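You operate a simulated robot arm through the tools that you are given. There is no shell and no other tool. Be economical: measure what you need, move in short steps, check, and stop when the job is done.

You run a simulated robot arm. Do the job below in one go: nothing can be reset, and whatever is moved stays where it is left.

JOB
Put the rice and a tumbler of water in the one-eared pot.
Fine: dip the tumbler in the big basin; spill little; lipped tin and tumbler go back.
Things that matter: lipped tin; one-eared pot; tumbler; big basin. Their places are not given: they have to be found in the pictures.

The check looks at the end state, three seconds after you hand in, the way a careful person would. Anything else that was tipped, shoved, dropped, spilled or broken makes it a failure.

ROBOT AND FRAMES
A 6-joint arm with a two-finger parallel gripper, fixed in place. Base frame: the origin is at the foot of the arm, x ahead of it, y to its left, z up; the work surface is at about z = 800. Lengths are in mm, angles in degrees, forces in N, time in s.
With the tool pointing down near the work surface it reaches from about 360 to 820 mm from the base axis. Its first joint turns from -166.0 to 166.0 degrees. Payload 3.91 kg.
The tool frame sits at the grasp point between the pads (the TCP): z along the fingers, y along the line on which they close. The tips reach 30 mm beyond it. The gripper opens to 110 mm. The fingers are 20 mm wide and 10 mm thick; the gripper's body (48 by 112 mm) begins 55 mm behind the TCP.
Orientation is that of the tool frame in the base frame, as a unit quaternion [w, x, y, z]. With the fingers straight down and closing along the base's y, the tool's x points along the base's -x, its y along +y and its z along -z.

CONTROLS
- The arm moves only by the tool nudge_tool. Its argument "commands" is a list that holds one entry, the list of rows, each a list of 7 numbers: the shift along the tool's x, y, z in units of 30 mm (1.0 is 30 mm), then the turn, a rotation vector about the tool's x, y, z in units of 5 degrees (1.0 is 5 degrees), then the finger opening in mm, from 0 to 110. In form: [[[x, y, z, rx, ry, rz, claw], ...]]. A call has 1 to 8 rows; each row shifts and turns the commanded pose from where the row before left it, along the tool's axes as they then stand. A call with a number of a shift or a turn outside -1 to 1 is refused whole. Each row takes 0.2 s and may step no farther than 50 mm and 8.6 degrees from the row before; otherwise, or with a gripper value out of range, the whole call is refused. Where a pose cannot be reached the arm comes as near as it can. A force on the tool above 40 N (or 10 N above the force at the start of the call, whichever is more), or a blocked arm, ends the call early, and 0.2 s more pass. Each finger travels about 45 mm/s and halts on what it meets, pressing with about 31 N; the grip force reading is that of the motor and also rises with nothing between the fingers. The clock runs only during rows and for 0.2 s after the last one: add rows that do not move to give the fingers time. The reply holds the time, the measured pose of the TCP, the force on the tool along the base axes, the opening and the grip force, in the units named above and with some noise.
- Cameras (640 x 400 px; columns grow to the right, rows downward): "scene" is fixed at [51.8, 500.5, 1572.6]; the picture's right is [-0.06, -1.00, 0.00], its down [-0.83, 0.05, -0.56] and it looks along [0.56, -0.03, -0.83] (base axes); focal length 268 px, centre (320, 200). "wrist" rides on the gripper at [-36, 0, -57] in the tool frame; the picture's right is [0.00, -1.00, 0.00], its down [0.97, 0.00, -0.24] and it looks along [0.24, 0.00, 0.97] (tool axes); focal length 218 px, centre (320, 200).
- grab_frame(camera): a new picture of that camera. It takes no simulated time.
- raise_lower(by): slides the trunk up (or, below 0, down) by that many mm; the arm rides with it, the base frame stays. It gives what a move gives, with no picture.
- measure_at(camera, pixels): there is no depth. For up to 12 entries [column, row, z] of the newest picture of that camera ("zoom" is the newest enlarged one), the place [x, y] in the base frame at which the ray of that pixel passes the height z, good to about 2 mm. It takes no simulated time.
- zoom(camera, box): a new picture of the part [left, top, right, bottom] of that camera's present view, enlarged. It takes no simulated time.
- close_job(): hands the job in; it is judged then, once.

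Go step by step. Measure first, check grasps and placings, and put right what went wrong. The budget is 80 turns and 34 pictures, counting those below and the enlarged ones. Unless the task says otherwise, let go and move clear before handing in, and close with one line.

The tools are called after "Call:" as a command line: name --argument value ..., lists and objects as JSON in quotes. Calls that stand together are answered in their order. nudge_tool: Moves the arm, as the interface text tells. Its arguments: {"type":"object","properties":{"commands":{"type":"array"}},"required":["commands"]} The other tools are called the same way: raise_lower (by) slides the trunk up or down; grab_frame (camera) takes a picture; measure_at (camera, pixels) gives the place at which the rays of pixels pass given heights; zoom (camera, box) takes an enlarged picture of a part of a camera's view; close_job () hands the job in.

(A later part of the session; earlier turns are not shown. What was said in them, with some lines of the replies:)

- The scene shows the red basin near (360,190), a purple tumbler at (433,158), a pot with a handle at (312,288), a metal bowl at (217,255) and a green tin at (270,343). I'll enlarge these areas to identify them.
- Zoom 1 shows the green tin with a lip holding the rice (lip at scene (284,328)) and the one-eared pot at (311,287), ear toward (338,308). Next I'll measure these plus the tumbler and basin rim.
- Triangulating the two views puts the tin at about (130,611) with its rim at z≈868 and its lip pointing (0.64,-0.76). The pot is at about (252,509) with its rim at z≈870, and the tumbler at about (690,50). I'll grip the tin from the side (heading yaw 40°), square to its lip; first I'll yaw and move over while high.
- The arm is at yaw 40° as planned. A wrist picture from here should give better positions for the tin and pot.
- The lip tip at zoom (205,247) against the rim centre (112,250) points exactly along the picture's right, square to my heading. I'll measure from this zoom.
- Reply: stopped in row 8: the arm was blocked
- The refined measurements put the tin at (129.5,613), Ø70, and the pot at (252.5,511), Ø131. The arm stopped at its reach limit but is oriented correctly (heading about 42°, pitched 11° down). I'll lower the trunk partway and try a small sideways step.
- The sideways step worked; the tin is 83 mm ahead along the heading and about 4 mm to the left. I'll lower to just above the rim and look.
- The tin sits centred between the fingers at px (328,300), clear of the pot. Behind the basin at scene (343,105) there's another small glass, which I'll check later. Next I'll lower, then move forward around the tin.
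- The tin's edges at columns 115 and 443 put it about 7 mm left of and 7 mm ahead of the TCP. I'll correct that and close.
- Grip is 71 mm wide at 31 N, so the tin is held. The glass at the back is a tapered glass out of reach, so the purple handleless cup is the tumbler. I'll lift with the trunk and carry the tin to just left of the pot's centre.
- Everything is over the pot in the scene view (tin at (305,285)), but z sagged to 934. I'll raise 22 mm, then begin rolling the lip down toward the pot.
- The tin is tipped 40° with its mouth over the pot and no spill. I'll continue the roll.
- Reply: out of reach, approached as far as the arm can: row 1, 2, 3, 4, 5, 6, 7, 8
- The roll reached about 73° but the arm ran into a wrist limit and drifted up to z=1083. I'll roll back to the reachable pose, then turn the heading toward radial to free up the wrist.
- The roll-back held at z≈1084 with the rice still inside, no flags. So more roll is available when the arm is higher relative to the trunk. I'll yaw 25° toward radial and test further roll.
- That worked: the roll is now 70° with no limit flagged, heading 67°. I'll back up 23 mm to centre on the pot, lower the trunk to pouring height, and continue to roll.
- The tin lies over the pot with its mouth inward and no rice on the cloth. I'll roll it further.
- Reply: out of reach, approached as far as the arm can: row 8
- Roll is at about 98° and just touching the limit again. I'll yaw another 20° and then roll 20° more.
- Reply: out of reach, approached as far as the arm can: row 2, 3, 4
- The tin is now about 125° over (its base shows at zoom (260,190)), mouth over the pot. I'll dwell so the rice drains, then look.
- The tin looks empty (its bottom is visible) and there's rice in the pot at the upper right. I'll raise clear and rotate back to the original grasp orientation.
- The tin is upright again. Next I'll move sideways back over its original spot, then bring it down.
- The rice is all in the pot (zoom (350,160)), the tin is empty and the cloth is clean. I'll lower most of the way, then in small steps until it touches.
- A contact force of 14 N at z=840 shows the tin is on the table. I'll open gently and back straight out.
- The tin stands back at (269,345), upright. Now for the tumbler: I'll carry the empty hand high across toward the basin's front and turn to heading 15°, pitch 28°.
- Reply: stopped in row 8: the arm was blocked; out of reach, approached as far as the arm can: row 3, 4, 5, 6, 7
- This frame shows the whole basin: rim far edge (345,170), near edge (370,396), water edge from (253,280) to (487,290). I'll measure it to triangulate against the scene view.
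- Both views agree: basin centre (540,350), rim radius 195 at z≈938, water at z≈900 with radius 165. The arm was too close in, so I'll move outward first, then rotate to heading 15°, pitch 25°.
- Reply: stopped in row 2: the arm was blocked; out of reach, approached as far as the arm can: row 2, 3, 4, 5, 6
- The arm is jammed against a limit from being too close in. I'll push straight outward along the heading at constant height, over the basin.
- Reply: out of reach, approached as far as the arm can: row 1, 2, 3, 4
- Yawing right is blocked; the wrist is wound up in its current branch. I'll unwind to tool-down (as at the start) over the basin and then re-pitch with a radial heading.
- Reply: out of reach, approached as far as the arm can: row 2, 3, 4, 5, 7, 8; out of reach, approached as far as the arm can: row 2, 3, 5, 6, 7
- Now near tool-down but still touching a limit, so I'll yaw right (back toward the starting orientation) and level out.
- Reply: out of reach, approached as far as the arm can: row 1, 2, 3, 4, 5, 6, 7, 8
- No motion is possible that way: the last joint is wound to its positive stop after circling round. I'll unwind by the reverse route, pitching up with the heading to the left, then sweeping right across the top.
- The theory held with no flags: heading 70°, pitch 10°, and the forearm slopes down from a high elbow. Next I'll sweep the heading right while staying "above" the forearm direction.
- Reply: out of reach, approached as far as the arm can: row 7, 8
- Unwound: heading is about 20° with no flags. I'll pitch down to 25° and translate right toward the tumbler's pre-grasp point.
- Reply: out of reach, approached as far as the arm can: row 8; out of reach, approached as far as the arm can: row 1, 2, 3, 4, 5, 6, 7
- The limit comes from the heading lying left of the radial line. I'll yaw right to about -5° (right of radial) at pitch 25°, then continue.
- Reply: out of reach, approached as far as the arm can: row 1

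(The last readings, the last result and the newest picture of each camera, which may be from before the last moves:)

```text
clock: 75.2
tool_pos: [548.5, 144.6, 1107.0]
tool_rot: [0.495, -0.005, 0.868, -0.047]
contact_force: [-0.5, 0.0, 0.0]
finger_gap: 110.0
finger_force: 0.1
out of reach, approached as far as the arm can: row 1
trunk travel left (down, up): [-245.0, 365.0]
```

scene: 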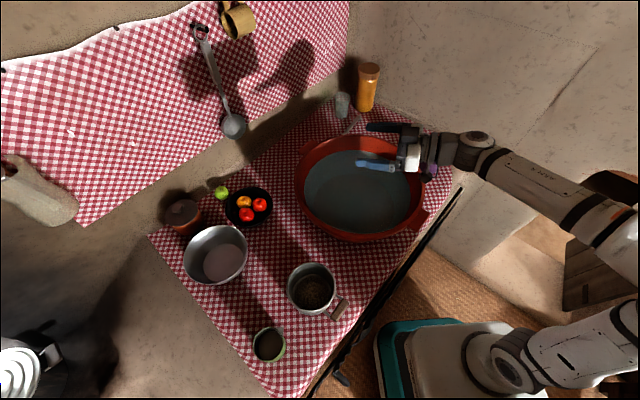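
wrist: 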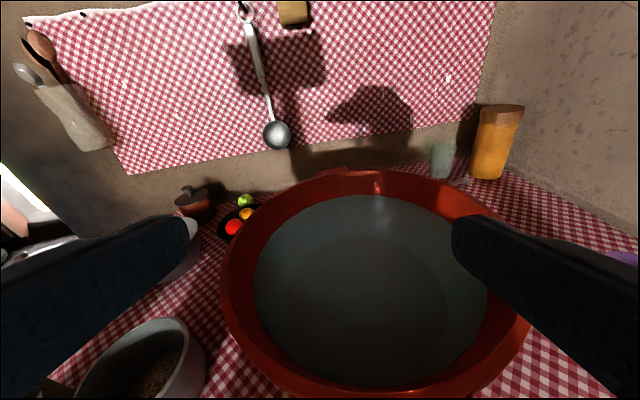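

That freed it: heading -5°, pitch 30°. I'll level the small roll, shift to the pre-grasp line at x≈580, y≈60, lower the trunk, and look.

Call:
nudge_tool --commands '[[[0, 0, 0, 0, -1, 0, 110], [0, 0, 0, 0, 0, 1, 110], [-0.138, -0.68, 0.297, 0, 0, 0, 110], [-0.138, -0.68, 0.297, 0, 0, 0, 110], [-0.138, -0.68, 0.297, 0, 0, 0, 110], [-0.138, -0.68, 0.297, 0, 0, 0, 110]]]'

Call:
raise_lower --by -140

Call:
grab_frame --camera "wrist"

```text
clock: 76.6
tool_pos: [582.2, 59.5, 1106.9]
tool_rot: [0.534, 0.03, 0.845, -0.025]
contact_force: [0.0, 0.1, -0.2]
finger_gap: 110.4
finger_force: 0.0
trunk travel left (down, up): [-245.0, 365.0]
```

```text
clock: 78.3
tool_pos: [581.0, 60.1, 966.9]
tool_rot: [0.534, 0.028, 0.845, -0.023]
contact_force: [-0.2, 0.2, -0.2]
finger_gap: 110.4
finger_force: 0.1
trunk travel left (down, up): [-105.0, 505.0]
```

```text
9 pictures are left
```

wrist: 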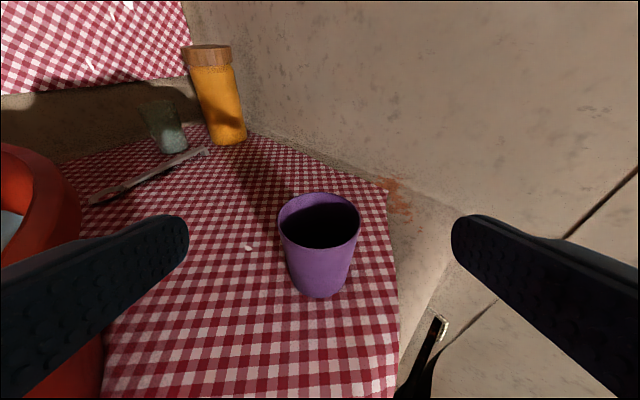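

The tumbler is centred at (320,245) with its rim at columns 278–361. I'll measure its rim at several heights and its base.

Call:
measure_at --camera "wrist" --pixels '[[320, 298, 800], [278, 222, 880], [361, 220, 880], [320, 193, 880], [320, 248, 880], [278, 222, 890], [361, 220, 890], [320, 193, 890], [320, 248, 890], [292, 281, 800], [348, 277, 800], [80, 230, 938]]'

```text
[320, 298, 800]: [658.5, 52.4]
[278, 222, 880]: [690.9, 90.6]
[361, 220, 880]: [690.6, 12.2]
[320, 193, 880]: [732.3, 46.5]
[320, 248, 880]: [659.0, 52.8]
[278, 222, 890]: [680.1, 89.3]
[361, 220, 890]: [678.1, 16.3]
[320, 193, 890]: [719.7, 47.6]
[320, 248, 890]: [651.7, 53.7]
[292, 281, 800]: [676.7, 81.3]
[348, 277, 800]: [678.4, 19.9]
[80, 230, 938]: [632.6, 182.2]
```

The tumbler axis is at (689,50), rim z≈885, radius 30–36. I'll lower 67 mm and slide in 120 mm along the tool axis to grip at z≈848.

Call:
raise_lower --by -67

Call:
nudge_tool --commands '[[[0, -0.06, 0.8, 0, 0, 0, 110], [0, 0, 0.8, 0, 0, 0, 110], [0, 0, 0.8, 0, 0, 0, 110], [0, 0, 0.8, 0, 0, 0, 110], [0, 0, 0.8, 0, 0, 0, 110]]]'

Call:
grab_frame --camera "wrist"

```text
clock: 79.3
tool_pos: [583.5, 59.8, 899.9]
tool_rot: [0.534, 0.028, 0.845, -0.023]
contact_force: [-0.5, 0.0, -0.7]
finger_gap: 109.8
finger_force: 0.0
trunk travel left (down, up): [-38.0, 572.0]
```

```text
clock: 80.5
tool_pos: [689.3, 49.6, 848.8]
tool_rot: [0.534, 0.029, 0.845, -0.024]
contact_force: [-0.1, 0.6, -0.1]
finger_gap: 109.9
finger_force: 0.0
trunk travel left (down, up): [-38.0, 572.0]
```

```text
8 pictures are left
```

wrist: 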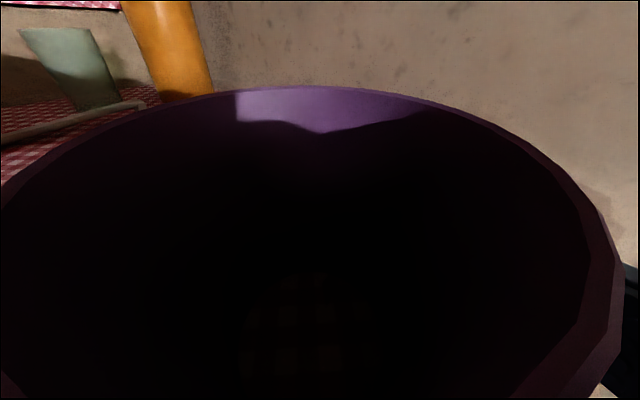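

The hand straddles the tumbler, roughly centred, with no contact force. I'll close and lift.

Call:
nudge_tool --commands '[[[0, 0, 0, 0, 0, 0, 55], [0, 0, 0, 0, 0, 0, 55], [0, 0, 0, 0, 0, 0, 55], [0, 0, 0, 0, 0, 0, 55], [0, 0, 0, 0, 0, 0, 55], [0, 0, 0, 0, 0, 0, 55]]]'

Call:
raise_lower --by 210

```text
clock: 81.9
tool_pos: [688.8, 48.7, 848.0]
tool_rot: [0.534, 0.028, 0.845, -0.023]
contact_force: [0.7, -0.1, 1.4]
finger_gap: 69.1
finger_force: 31.1
trunk travel left (down, up): [-38.0, 572.0]
```

```text
clock: 84.2
tool_pos: [688.2, 48.7, 1058.1]
tool_rot: [0.534, 0.029, 0.845, -0.024]
contact_force: [-0.8, 0.0, 0.1]
finger_gap: 69.2
finger_force: 30.9
trunk travel left (down, up): [-248.0, 362.0]
```

The tumbler is held at 69 mm / 31 N and lifted. I'll carry it level over the basin to about (578,347).

Call:
nudge_tool --commands '[[[0.151, 0.803, -0.333, 0, 0, 0, 55], [0.151, 0.803, -0.333, 0, 0, 0, 55], [0.151, 0.803, -0.333, 0, 0, 0, 55], [0.151, 0.803, -0.333, 0, 0, 0, 55], [0.151, 0.803, -0.333, 0, 0, 0, 55], [0.151, 0.803, -0.333, 0, 0, 0, 55]]]'

Call:
nudge_tool --commands '[[[0.151, 0.803, -0.333, 0, 0, 0, 55], [0.151, 0.803, -0.333, 0, 0, 0, 55], [0.151, 0.803, -0.333, 0, 0, 0, 55], [0.151, 0.803, -0.333, 0, 0, 0, 55], [0.151, 0.803, -0.333, 0, 0, 0, 55], [0.151, 0.803, -0.333, 0, 0, 0, 55]]]'

```text
clock: 85.6
tool_pos: [633.5, 198.9, 1058.2]
tool_rot: [0.534, 0.029, 0.845, -0.024]
contact_force: [-0.8, 0.4, -0.7]
finger_gap: 68.9
finger_force: 30.6
trunk travel left (down, up): [-248.0, 362.0]
```

```text
clock: 87.0
tool_pos: [580.1, 348.3, 1057.5]
tool_rot: [0.534, 0.028, 0.845, -0.023]
contact_force: [0.7, 0.3, -1.0]
finger_gap: 68.7
finger_force: 31.0
trunk travel left (down, up): [-248.0, 362.0]
```

It's over the basin. I'll tilt the tumbler 25° forward, then lower with the trunk until its front lip is about 11 mm under the water (TCP z≈871).

Call:
nudge_tool --commands '[[[0, 0, 0, 0, 1, 0, 55], [0, 0, 0, 0, 1, 0, 55], [0, 0, 0, 0, 1, 0, 55], [0, 0, 0, 0, 1, 0, 55], [0, 0, 0, 0, 1, 0, 55]]]'

Call:
raise_lower --by -150

Call:
grab_frame --camera "scene"

```text
clock: 88.2
tool_pos: [579.6, 346.7, 1058.7]
tool_rot: [0.337, 0.032, 0.941, -0.016]
contact_force: [0.7, -0.1, -0.6]
finger_gap: 68.7
finger_force: 30.6
trunk travel left (down, up): [-248.0, 362.0]
```

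```text
clock: 89.9
tool_pos: [579.4, 346.8, 909.0]
tool_rot: [0.338, 0.033, 0.941, -0.017]
contact_force: [-0.1, 0.2, -0.5]
finger_gap: 68.5
finger_force: 30.8
trunk travel left (down, up): [-98.0, 512.0]
```

```text
7 pictures are left
```

scene: 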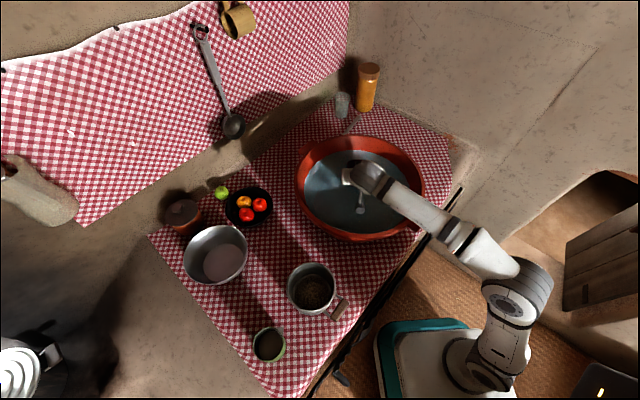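

The tumbler is inside the basin, clear of the rim, and the forearm crosses the rim about 60 mm above it. I'll lower the last 38 mm and let it fill.

Call:
raise_lower --by -38

Call:
nudge_tool --commands '[[[0, 0, 0, 0, 0, 0, 55], [0, 0, 0, 0, 0, 0, 55], [0, 0, 0, 0, 0, 0, 55], [0, 0, 0, 0, 0, 0, 55], [0, 0, 0, 0, 0, 0, 55], [0, 0, 0, 0, 0, 0, 55], [0, 0, 0, 0, 0, 0, 55]]]'

Call:
grab_frame --camera "wrist"

```text
clock: 90.7
tool_pos: [578.9, 347.6, 870.0]
tool_rot: [0.338, 0.033, 0.94, -0.017]
contact_force: [-0.1, 0.5, -1.7]
finger_gap: 65.4
finger_force: 30.9
trunk travel left (down, up): [-60.0, 550.0]
```

```text
clock: 92.3
tool_pos: [579.5, 347.5, 869.3]
tool_rot: [0.338, 0.034, 0.94, -0.017]
contact_force: [-0.2, 0.3, -2.8]
finger_gap: 65.3
finger_force: 31.3
trunk travel left (down, up): [-60.0, 550.0]
```

```text
6 pictures are left
```

wrist: 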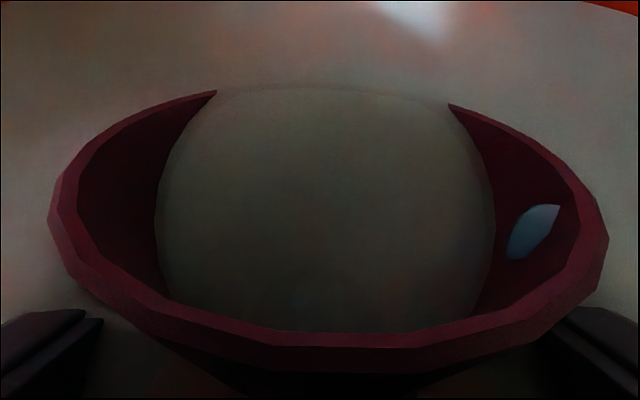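

The tumbler's mouth is under water at the front (lip ends at (215,92) and (450,105)) and it has pivoted about 7° forward in the grip. I'll tilt back 13° with the lip still submerged, wait, then lift straight up.

Call:
nudge_tool --commands '[[[0, 0, 0, 0, -0.65, 0, 55], [0, 0, 0, 0, -0.65, 0, 55], [0, 0, 0, 0, -0.65, 0, 55], [0, 0, 0, 0, -0.65, 0, 55], [0, 0, 0, 0, 0, 0, 55], [0, 0, 0, 0, 0, 0, 55], [0, 0, 0, 0, 0, 0, 55]]]'

Call:
raise_lower --by 60

Call:
raise_lower --by 90

Call:
grab_frame --camera "wrist"

```text
clock: 93.9
tool_pos: [579.1, 348.0, 870.6]
tool_rot: [0.444, 0.03, 0.895, -0.02]
contact_force: [0.2, 0.5, -3.0]
finger_gap: 65.6
finger_force: 30.7
trunk travel left (down, up): [-60.0, 550.0]
```

```text
clock: 94.9
tool_pos: [578.2, 348.3, 930.0]
tool_rot: [0.443, 0.031, 0.896, -0.02]
contact_force: [0.2, 0.0, -2.3]
finger_gap: 65.1
finger_force: 30.7
trunk travel left (down, up): [-120.0, 490.0]
```

```text
clock: 96.2
tool_pos: [579.1, 347.2, 1020.3]
tool_rot: [0.443, 0.031, 0.896, -0.02]
contact_force: [-0.6, -0.3, -2.4]
finger_gap: 65.2
finger_force: 31.1
trunk travel left (down, up): [-210.0, 400.0]
```

```text
5 pictures are left
```

wrist: 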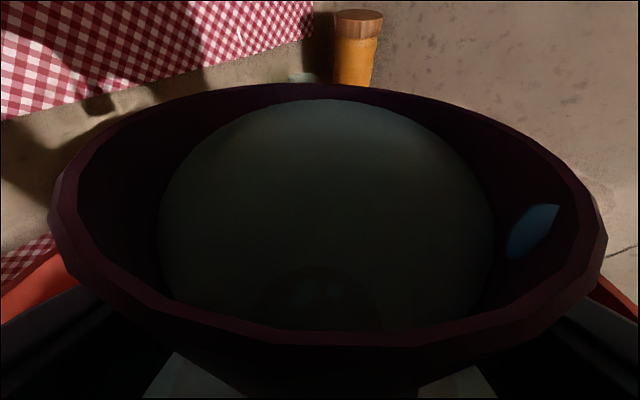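

The tumbler is full to about the tilted lip, roughly 200 g by the 2 N extra load. I'll bring it level gently, then yaw to the pouring heading over the basin.

Call:
nudge_tool --commands '[[[0, 0, 0, 0, -0.5, 0, 55], [0, 0, 0, 0, -0.8, 0, 55], [0, 0, 0, 0, -0.8, 0, 55], [0, 0, 0, 0, -0.7, 0, 55], [0, 0, 0, 0, -0.4, 0, 55], [0, 0, 0, -0.5, 0, -0.19, 55], [0, 0, 0, -0.8, 0, -0.3, 55], [0, 0, 0, -0.8, 0, -0.3, 55]]]'

Call:
nudge_tool --commands '[[[0, 0, 0, -0.8, 0, -0.3, 55], [0, 0, 0, -0.8, 0, -0.3, 55], [0, 0, 0, -0.8, 0, -0.3, 55], [0, 0, 0, -0.8, 0, -0.3, 55], [0, 0, 0, -0.8, 0, -0.3, 55], [0, 0, 0, -0.8, 0, -0.3, 55], [0, 0, 0, -0.8, 0, -0.3, 55]]]'

```text
clock: 98.0
tool_pos: [580.4, 347.6, 1020.0]
tool_rot: [0.562, -0.054, 0.825, 0.033]
contact_force: [0.4, 0.4, -3.1]
finger_gap: 65.2
finger_force: 31.1
trunk travel left (down, up): [-210.0, 400.0]
```

```text
clock: 99.6
tool_pos: [583.0, 348.2, 1027.9]
tool_rot: [0.556, -0.234, 0.78, 0.167]
contact_force: [-0.6, 0.4, -2.5]
finger_gap: 65.4
finger_force: 31.0
out of reach, approached as far as the arm can: row 7
trunk travel left (down, up): [-210.0, 400.0]
```

Level at pitch 19° and heading 33°, load still -2.5 N. I'll carry it slowly to the pouring point beside the pot at about (280,484).

Call:
nudge_tool --commands '[[[0.06, 0.29, -0.175, 0, 0, 0, 55], [0.121, 0.585, -0.35, 0, 0, 0, 55], [0.121, 0.585, -0.35, 0, 0, 0, 55], [0.121, 0.585, -0.35, 0, 0, 0, 55], [0.121, 0.585, -0.35, 0, 0, 0, 55], [0.121, 0.585, -0.35, 0, 0, 0, 55], [0.121, 0.585, -0.35, 0, 0, 0, 55], [0.121, 0.585, -0.35, 0, 0, 0, 55]]]'

Call:
nudge_tool --commands '[[[0.121, 0.585, -0.35, 0, 0, 0, 55], [0.121, 0.585, -0.35, 0, 0, 0, 55], [0.121, 0.585, -0.35, 0, 0, 0, 55], [0.121, 0.585, -0.35, 0, 0, 0, 55], [0.121, 0.585, -0.35, 0, 0, 0, 55], [0.121, 0.585, -0.35, 0, 0, 0, 55], [0.121, 0.585, -0.35, 0, 0, 0, 55], [0.121, 0.585, -0.35, 0, 0, 0, 55]]]'

```text
clock: 101.4
tool_pos: [446.0, 407.8, 1029.2]
tool_rot: [0.554, -0.241, 0.778, 0.172]
contact_force: [-0.1, 0.4, -3.3]
finger_gap: 65.7
finger_force: 30.9
out of reach, approached as far as the arm can: row 1
trunk travel left (down, up): [-210.0, 400.0]
```

```text
clock: 103.2
tool_pos: [294.6, 472.6, 1029.2]
tool_rot: [0.555, -0.24, 0.778, 0.173]
contact_force: [0.1, -0.6, -2.6]
finger_gap: 65.0
finger_force: 30.9
trunk travel left (down, up): [-210.0, 400.0]
```

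Still loaded at -2.6 N. I'll take the last small shift, lower to z≈941, and check the alignment.

Call:
nudge_tool --commands '[[[0.06, 0.58, -0.19, 0, 0, 0, 55], [0, 0, 0, 0, 0, 0, 55]]]'

Call:
raise_lower --by -88

Call:
zoom --camera "scene" --box '[230, 220, 390, 360]'

```text
clock: 103.8
tool_pos: [278.4, 482.9, 1030.1]
tool_rot: [0.555, -0.241, 0.778, 0.172]
contact_force: [0.7, 0.3, -3.3]
finger_gap: 65.0
finger_force: 31.4
trunk travel left (down, up): [-210.0, 400.0]
```

```text
clock: 105.0
tool_pos: [277.8, 483.0, 941.6]
tool_rot: [0.555, -0.24, 0.778, 0.172]
contact_force: [0.0, 0.1, -2.7]
finger_gap: 65.5
finger_force: 30.8
trunk travel left (down, up): [-122.0, 488.0]
```

```text
2.86 times, centred on (310, 290) of scene
```

zoom: 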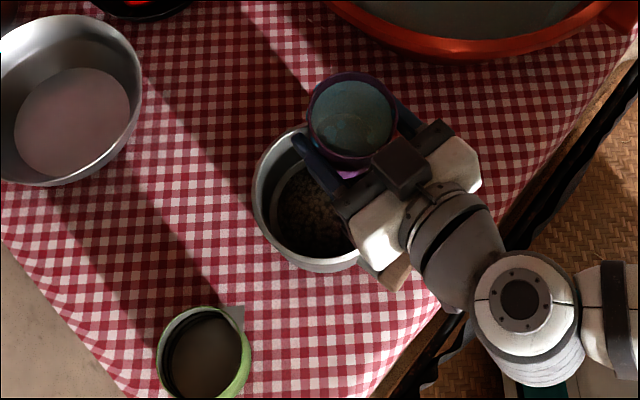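

The tumbler is full to just below its rim (zoom (352,115)) and the pot opening is to its lower left, where a left roll pours. I'll begin slowly.

Call:
nudge_tool --commands '[[[0, 0, 0, 0, 0, -0.6, 55], [0, 0, 0, 0, 0, -0.6, 55], [0, 0, 0, 0, 0, -0.6, 55], [0, 0, 0, 0, 0, -0.6, 55], [0, 0, 0, 0, 0, -0.6, 55], [0, 0, 0, 0, 0, -0.6, 55], [0, 0, 0, 0, 0, -0.6, 55], [0, 0, 0, 0, 0, -0.6, 55]]]'

Call:
nudge_tool --commands '[[[0, 0, 0, 0, 0, -0.5, 55], [0, 0, 0, 0, 0, -0.5, 55], [0, 0, 0, 0, 0, -0.5, 55], [0, 0, 0, 0, 0, -0.5, 55], [0, 0, 0, 0, 0, -0.5, 55], [0, 0, 0, 0, 0, -0.5, 55], [0, 0, 0, 0, 0, -0.5, 55], [0, 0, 0, 0, 0, -0.5, 55]]]'

Call:
zoom --camera "scene" --box '[230, 220, 390, 360]'

```text
clock: 106.8
tool_pos: [279.7, 482.9, 940.8]
tool_rot: [0.579, -0.397, 0.711, 0.052]
contact_force: [0.5, -0.5, -2.9]
finger_gap: 65.4
finger_force: 30.7
trunk travel left (down, up): [-122.0, 488.0]
```

```text
clock: 108.6
tool_pos: [279.5, 484.1, 941.1]
tool_rot: [0.579, -0.514, 0.631, -0.049]
contact_force: [-0.5, 0.1, -2.0]
finger_gap: 65.2
finger_force: 31.6
trunk travel left (down, up): [-122.0, 488.0]
```

```text
2.86 times, centred on (310, 290) of scene
```

zoom: 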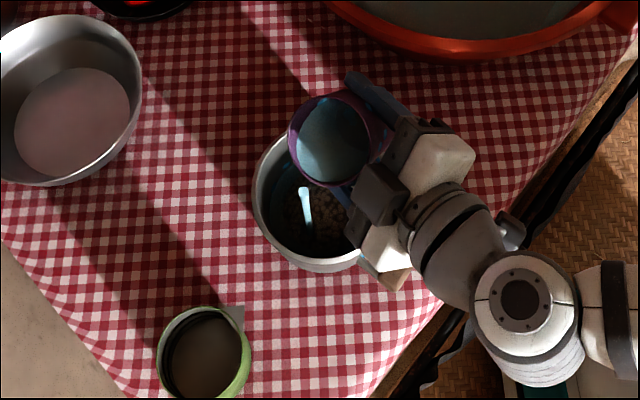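

The stream at zoom (305,205) falls inside the pot. I'll keep rolling steadily.

Call:
nudge_tool --commands '[[[0, 0, 0, 0, 0, -0.5, 55], [0, 0, 0, 0, 0, -0.5, 55], [0, 0, 0, 0, 0, -0.5, 55], [0, 0, 0, 0, 0, -0.5, 55], [0, 0, 0, 0, 0, -0.6, 55], [0, 0, 0, 0, 0, -0.6, 55], [0, 0, 0, 0, 0, -0.6, 55], [0, 0, 0, 0, 0, -0.6, 55]]]'

Call:
nudge_tool --commands '[[[0, 0.0, 0, 0, 0, -0.7, 55], [0, 0, 0, 0, 0, -0.7, 55], [0, 0, 0, 0, 0, -0.7, 55], [0, 0, 0, 0, 0, -0.7, 55], [0, 0, 0, 0, 0, -0.7, 55], [0, 0, 0, 0, 0, -0.7, 55], [0, 0, 0, 0, 0, -0.7, 55], [0, 0, 0, 0, 0, -0.7, 55]]]'

Call:
nudge_tool --commands '[[[0, 0, 0, 0, 0, -0.9, 55], [0, 0, 0, 0, 0, -0.9, 55], [0, 0, 0, 0, 0, -0.9, 55], [0, 0, 0, 0, 0, -0.9, 55], [0, 0, 0, 0, 0, -0.9, 55], [0, 0, 0, 0, 0, 0, 55], [0, 0, 0, 0, 0, 0, 55], [0, 0, 0, 0, 0, 0, 55]]]'

```text
clock: 110.4
tool_pos: [279.3, 483.8, 940.7]
tool_rot: [-0.559, 0.625, -0.521, 0.158]
contact_force: [-0.1, -0.4, -1.9]
finger_gap: 65.2
finger_force: 31.2
trunk travel left (down, up): [-122.0, 488.0]
```

```text
clock: 112.2
tool_pos: [278.8, 483.1, 936.3]
tool_rot: [-0.508, 0.73, -0.355, 0.288]
contact_force: [0.2, 0.6, -1.1]
finger_gap: 64.9
finger_force: 31.2
out of reach, approached as far as the arm can: row 8
trunk travel left (down, up): [-122.0, 488.0]
```

```text
clock: 112.8
tool_pos: [277.2, 481.0, 915.6]
tool_rot: [-0.496, 0.746, -0.304, 0.324]
contact_force: [1.3, 1.2, 15.4]
finger_gap: 64.7
finger_force: 30.7
out of reach, approached as far as the arm can: row 1, 2
trunk travel left (down, up): [-122.0, 488.0]
stopped in row 2: the force on the tool passed its limit (the readings are from after the stop); the commanded pose is now the measured one
```

The roll hit a limit at about 103° and the hand sagged onto the pot (15 N). I'll raise right away.

Call:
raise_lower --by 35

Call:
zoom --camera "scene" --box '[230, 220, 390, 360]'

```text
clock: 113.6
tool_pos: [276.7, 483.0, 946.4]
tool_rot: [-0.494, 0.748, -0.303, 0.324]
contact_force: [-0.3, 0.6, -0.9]
finger_gap: 64.7
finger_force: 30.8
trunk travel left (down, up): [-157.0, 453.0]
```

```text
2.86 times, centred on (310, 290) of scene
```

zoom: 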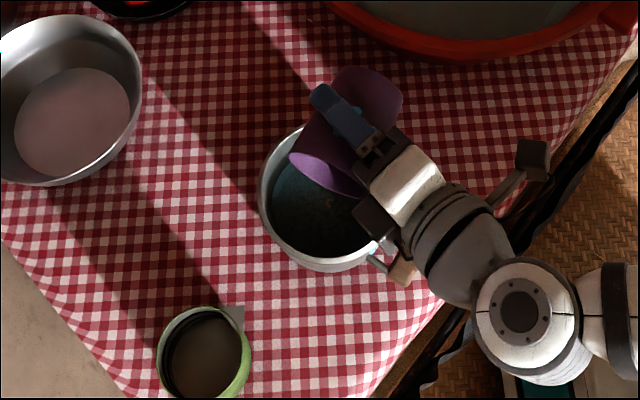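

The pot now shows water over the rice. The mouth is only about 4° below horizontal, so I'll raise 10 mm and pitch the tool up 15° to drain the rest.

Call:
raise_lower --by 10

Call:
nudge_tool --commands '[[[0, 0, 0, 0.8, 0, 0, 55], [0, 0, 0, 0.8, 0, 0, 55], [0, 0, 0, 0.8, 0, 0, 55], [0, 0, 0, 0.6, 0, 0, 55], [0, 0, 0, 0, 0, 0, 55], [0, 0, 0, 0, 0, 0, 55], [0, 0, 0, 0, 0, 0, 55], [0, 0, 0, 0, 0, 0, 55]]]'

```text
clock: 114.2
tool_pos: [277.6, 482.9, 956.4]
tool_rot: [-0.494, 0.747, -0.304, 0.323]
contact_force: [0.3, -0.6, -0.2]
finger_gap: 64.8
finger_force: 31.1
trunk travel left (down, up): [-167.0, 443.0]
```

```text
clock: 116.0
tool_pos: [277.9, 481.8, 955.4]
tool_rot: [-0.588, 0.677, -0.259, 0.36]
contact_force: [0.3, 0.2, -0.4]
finger_gap: 64.7
finger_force: 31.5
trunk travel left (down, up): [-167.0, 443.0]
```

The load reads empty (-0.4 N). I'll raise and roll the tumbler back upright over the pot.

Call:
raise_lower --by 70

Call:
nudge_tool --commands '[[[0, 0, 0, -0.113, 0.139, 0.956, 55], [0, 0, 0, -0.113, 0.139, 0.956, 55], [0, 0, 0, -0.113, 0.139, 0.956, 55], [0, 0, 0, -0.113, 0.139, 0.956, 55], [0, 0, 0, -0.113, 0.139, 0.956, 55], [0, 0, 0, -0.113, 0.139, 0.956, 55], [0, 0, 0, -0.113, 0.139, 0.956, 55]]]'

Call:
nudge_tool --commands '[[[0, 0, 0, -0.113, 0.139, 0.956, 55], [0, 0, 0, -0.113, 0.139, 0.956, 55], [0, 0, 0, -0.113, 0.139, 0.956, 55], [0, 0, 0, -0.113, 0.139, 0.956, 55], [0, 0, 0, -0.113, 0.139, 0.956, 55], [0, 0, 0, -0.113, 0.139, 0.956, 55], [0, 0, 0, -0.113, 0.139, 0.956, 55]]]'

Call:
nudge_tool --commands '[[[0, 0, 0, -0.113, 0.139, 0.956, 55], [0, 0, 0, -0.113, 0.139, 0.956, 55], [0, 0, 0, -0.113, 0.139, 0.956, 55], [0, 0, 0, -0.113, 0.139, 0.956, 55], [0, 0, 0, -0.113, 0.139, 0.956, 55], [0, 0, 0, -0.113, 0.139, 0.956, 55], [0, 0, 0, -0.113, 0.139, 0.956, 55]]]'

```text
clock: 117.1
tool_pos: [277.3, 482.1, 1025.7]
tool_rot: [-0.587, 0.677, -0.258, 0.36]
contact_force: [-0.5, -0.1, -0.8]
finger_gap: 64.4
finger_force: 30.9
trunk travel left (down, up): [-237.0, 373.0]
```

```text
clock: 118.7
tool_pos: [277.7, 482.0, 1026.3]
tool_rot: [0.632, -0.578, 0.479, -0.194]
contact_force: [0.3, 0.4, -0.2]
finger_gap: 64.7
finger_force: 31.3
trunk travel left (down, up): [-237.0, 373.0]
```

```text
clock: 120.3
tool_pos: [277.4, 481.1, 1026.0]
tool_rot: [0.62, -0.427, 0.658, -0.012]
contact_force: [0.7, 0.5, -0.1]
finger_gap: 64.7
finger_force: 30.7
trunk travel left (down, up): [-237.0, 373.0]
```

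```text
clock: 121.9
tool_pos: [278.0, 482.4, 1025.1]
tool_rot: [0.554, -0.24, 0.779, 0.171]
contact_force: [-1.1, -0.4, -1.3]
finger_gap: 64.7
finger_force: 31.0
trunk travel left (down, up): [-237.0, 373.0]
```

It's upright again at the carry pose. I'll go back toward the basin, then yaw right to the grasp heading.

Call:
nudge_tool --commands '[[[-0.161, -0.78, 0.467, 0, 0, 0, 55], [-0.161, -0.78, 0.467, 0, 0, 0, 55], [-0.161, -0.78, 0.467, 0, 0, 0, 55], [-0.161, -0.78, 0.467, 0, 0, 0, 55], [-0.161, -0.78, 0.467, 0, 0, 0, 55], [-0.161, -0.78, 0.467, 0, 0, 0, 55], [-0.161, -0.78, 0.467, 0, 0, 0, 55], [-0.161, -0.78, 0.467, 0, 0, 0, 55]]]'

Call:
nudge_tool --commands '[[[0, 0, 0, 0.9, 0, 0.31, 55], [0, 0, 0, 0.9, 0, 0.31, 55], [0, 0, 0, 0.9, 0, 0.31, 55], [0, 0, 0, 0.9, 0, 0.31, 55], [0, 0, 0, 0.9, 0, 0.31, 55], [0, 0, 0, 0.9, 0, 0.31, 55], [0, 0, 0, 0.9, 0, 0.31, 55], [0, 0, 0, 0.9, 0, 0.31, 55]]]'

```text
clock: 123.7
tool_pos: [480.0, 394.3, 1026.4]
tool_rot: [0.554, -0.241, 0.778, 0.171]
contact_force: [-0.1, -0.1, -0.3]
finger_gap: 64.9
finger_force: 31.4
trunk travel left (down, up): [-237.0, 373.0]
```

```text
clock: 125.5
tool_pos: [480.7, 395.1, 1025.4]
tool_rot: [0.58, 0.026, 0.814, -0.021]
contact_force: [0.9, -0.2, -0.4]
finger_gap: 64.9
finger_force: 30.5
trunk travel left (down, up): [-237.0, 373.0]
```

Heading is -4°, pitch 19°. I'll translate over the tumbler's original spot (689,49).

Call:
nudge_tool --commands '[[[-0.176, -0.788, 0.519, 0, 0, 0, 55], [-0.176, -0.788, 0.519, 0, 0, 0, 55], [-0.176, -0.788, 0.519, 0, 0, 0, 55], [-0.176, -0.788, 0.519, 0, 0, 0, 55], [-0.176, -0.788, 0.519, 0, 0, 0, 55], [-0.176, -0.788, 0.519, 0, 0, 0, 55], [-0.176, -0.788, 0.519, 0, 0, 0, 55]]]'

Call:
nudge_tool --commands '[[[-0.176, -0.788, 0.519, 0, 0, 0, 55], [-0.176, -0.788, 0.519, 0, 0, 0, 55], [-0.176, -0.788, 0.519, 0, 0, 0, 55], [-0.176, -0.788, 0.519, 0, 0, 0, 55], [-0.176, -0.788, 0.519, 0, 0, 0, 55], [-0.176, -0.788, 0.519, 0, 0, 0, 55], [-0.176, -0.788, 0.519, 0, 0, 0, 55], [0, 0, 0, 0, 0.5, 0, 55]]]'

```text
clock: 127.1
tool_pos: [584.7, 221.5, 1025.5]
tool_rot: [0.58, 0.026, 0.814, -0.02]
contact_force: [0.6, -0.1, -0.9]
finger_gap: 64.4
finger_force: 31.2
trunk travel left (down, up): [-237.0, 373.0]
```

```text
clock: 128.9
tool_pos: [689.1, 49.2, 1023.7]
tool_rot: [0.562, 0.026, 0.827, -0.019]
contact_force: [-0.1, -0.4, 0.5]
finger_gap: 64.7
finger_force: 30.5
trunk travel left (down, up): [-237.0, 373.0]
```

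I'll lower close to the table with the trunk, then step down.

Call:
raise_lower --by -168

Call:
nudge_tool --commands '[[[0.095, 0, 0.037, 0, 0, 0, 55], [0.095, 0, 0.037, 0, 0, 0, 55]]]'

```text
clock: 130.8
tool_pos: [688.5, 50.5, 855.8]
tool_rot: [0.562, 0.027, 0.827, -0.02]
contact_force: [-0.1, 0.0, 0.1]
finger_gap: 64.7
finger_force: 30.6
trunk travel left (down, up): [-69.0, 541.0]
```

```text
clock: 131.4
tool_pos: [689.9, 49.1, 851.9]
tool_rot: [0.562, 0.026, 0.827, -0.019]
contact_force: [0.9, -0.4, -0.2]
finger_gap: 64.4
finger_force: 30.9
trunk travel left (down, up): [-69.0, 541.0]
```

Call:
nudge_tool --commands '[[[0.08, 0, 0.03, 0, 0, 0, 55], [0.08, 0, 0.03, 0, 0, 0, 55]]]'

Call:
nudge_tool --commands '[[[0.06, 0, 0.024, 0, 0, 0, 55]]]'

Call:
nudge_tool --commands '[[[0.06, 0, 0.024, 0, 0, 0, 55]]]'

```text
clock: 132.0
tool_pos: [688.4, 50.2, 849.5]
tool_rot: [0.565, 0.026, 0.825, -0.019]
contact_force: [8.3, 0.0, 25.1]
finger_gap: 64.6
finger_force: 30.4
trunk travel left (down, up): [-69.0, 541.0]
```

```text
clock: 132.4
tool_pos: [688.5, 49.1, 850.3]
tool_rot: [0.567, 0.028, 0.823, -0.02]
contact_force: [-2.4, -0.3, 11.0]
finger_gap: 64.4
finger_force: 31.0
trunk travel left (down, up): [-69.0, 541.0]
stopped in row 1: the force on the tool passed its limit (the readings are from after the stop); the commanded pose is now the measured one
```

```text
clock: 132.8
tool_pos: [689.9, 48.5, 851.5]
tool_rot: [0.568, 0.028, 0.822, -0.019]
contact_force: [6.3, 1.1, 30.3]
finger_gap: 64.5
finger_force: 30.6
trunk travel left (down, up): [-69.0, 541.0]
```

Contact is firm at z≈850, so the tumbler's base is on the table. I'll ease off slightly and open in steps.

Call:
nudge_tool --commands '[[[-0.05, 0, -0.02, 0, 0, 0, 64], [0, 0, 0, 0, 0, 0, 66], [0, 0, 0, 0, 0, 0, 68], [0, 0, 0, 0, 0, 0, 71], [0, 0, 0, 0, 0, 0, 78], [0, 0, 0, 0, 0, 0, 95], [0, 0, 0, 0, 0, 0, 110], [0, 0, 0, 0, 0, 0, 110]]]'

Call:
nudge_tool --commands '[[[0, 0, 0, 0, 0, 0, 110], [0, 0, -0.6, 0, 0, 0, 110], [0, 0, -0.6, 0, 0, 0, 110], [0, 0, -0.8, 0, 0, 0, 110], [0, 0, -0.8, 0, 0, 0, 110], [0, 0, -0.8, 0, 0, 0, 110]]]'

Call:
raise_lower --by 200

Call:
grab_frame --camera "scene"

```text
clock: 134.6
tool_pos: [688.0, 50.1, 850.6]
tool_rot: [0.567, 0.027, 0.823, -0.019]
contact_force: [6.7, 3.2, 32.6]
finger_gap: 110.3
finger_force: 0.1
trunk travel left (down, up): [-69.0, 541.0]
```

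```text
clock: 136.0
tool_pos: [588.1, 56.7, 886.5]
tool_rot: [0.565, 0.027, 0.824, -0.019]
contact_force: [0.4, 0.3, -0.2]
finger_gap: 110.2
finger_force: 0.1
trunk travel left (down, up): [-69.0, 541.0]
```

```text
clock: 138.1
tool_pos: [588.2, 57.5, 1086.7]
tool_rot: [0.565, 0.027, 0.824, -0.019]
contact_force: [0.1, -0.5, -0.4]
finger_gap: 109.9
finger_force: 0.0
trunk travel left (down, up): [-269.0, 341.0]
```

```text
1 pictures are left
```

scene: 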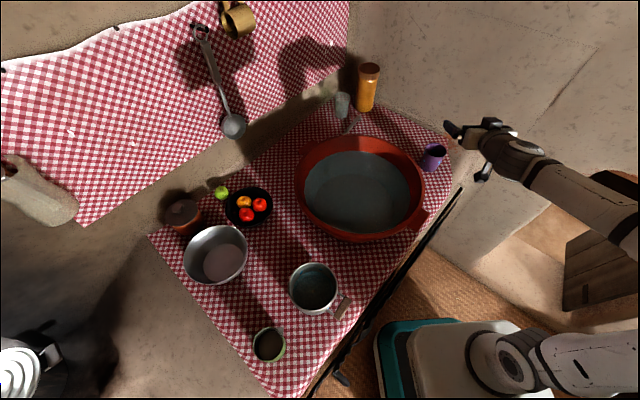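

The tumbler is back upright at (433,158), the tin at (269,345), and the pot at (313,288) holds rice and water. I'll use the last picture on the tumbler and pot area.

Call:
zoom --camera "scene" --box '[250, 130, 470, 370]'

```text
1.67 times, centred on (360, 250) of scene
```

zoom: 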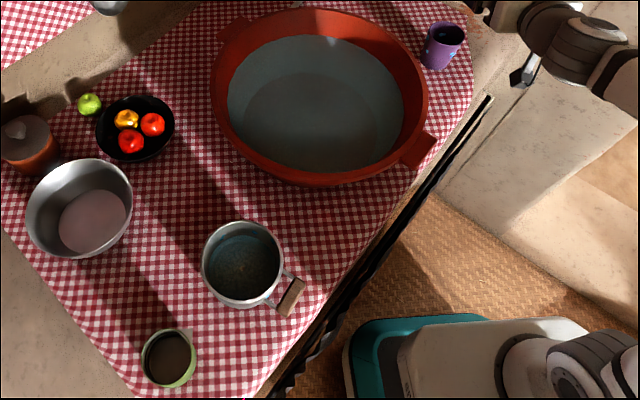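

Everything stands upright and in place: the pot holds rice and water, the cloth is clean, and the gripper is open and clear. I'm handing in.

Call:
close_job

```text
The job is handed in.
```

The rice and roughly 200 g of water (most of a full tumbler) are in the one-eared pot. The lipped tin and tumbler are back in place with no visible spill; the hand touched the pot once while pouring and may have shifted it a few millimetres.
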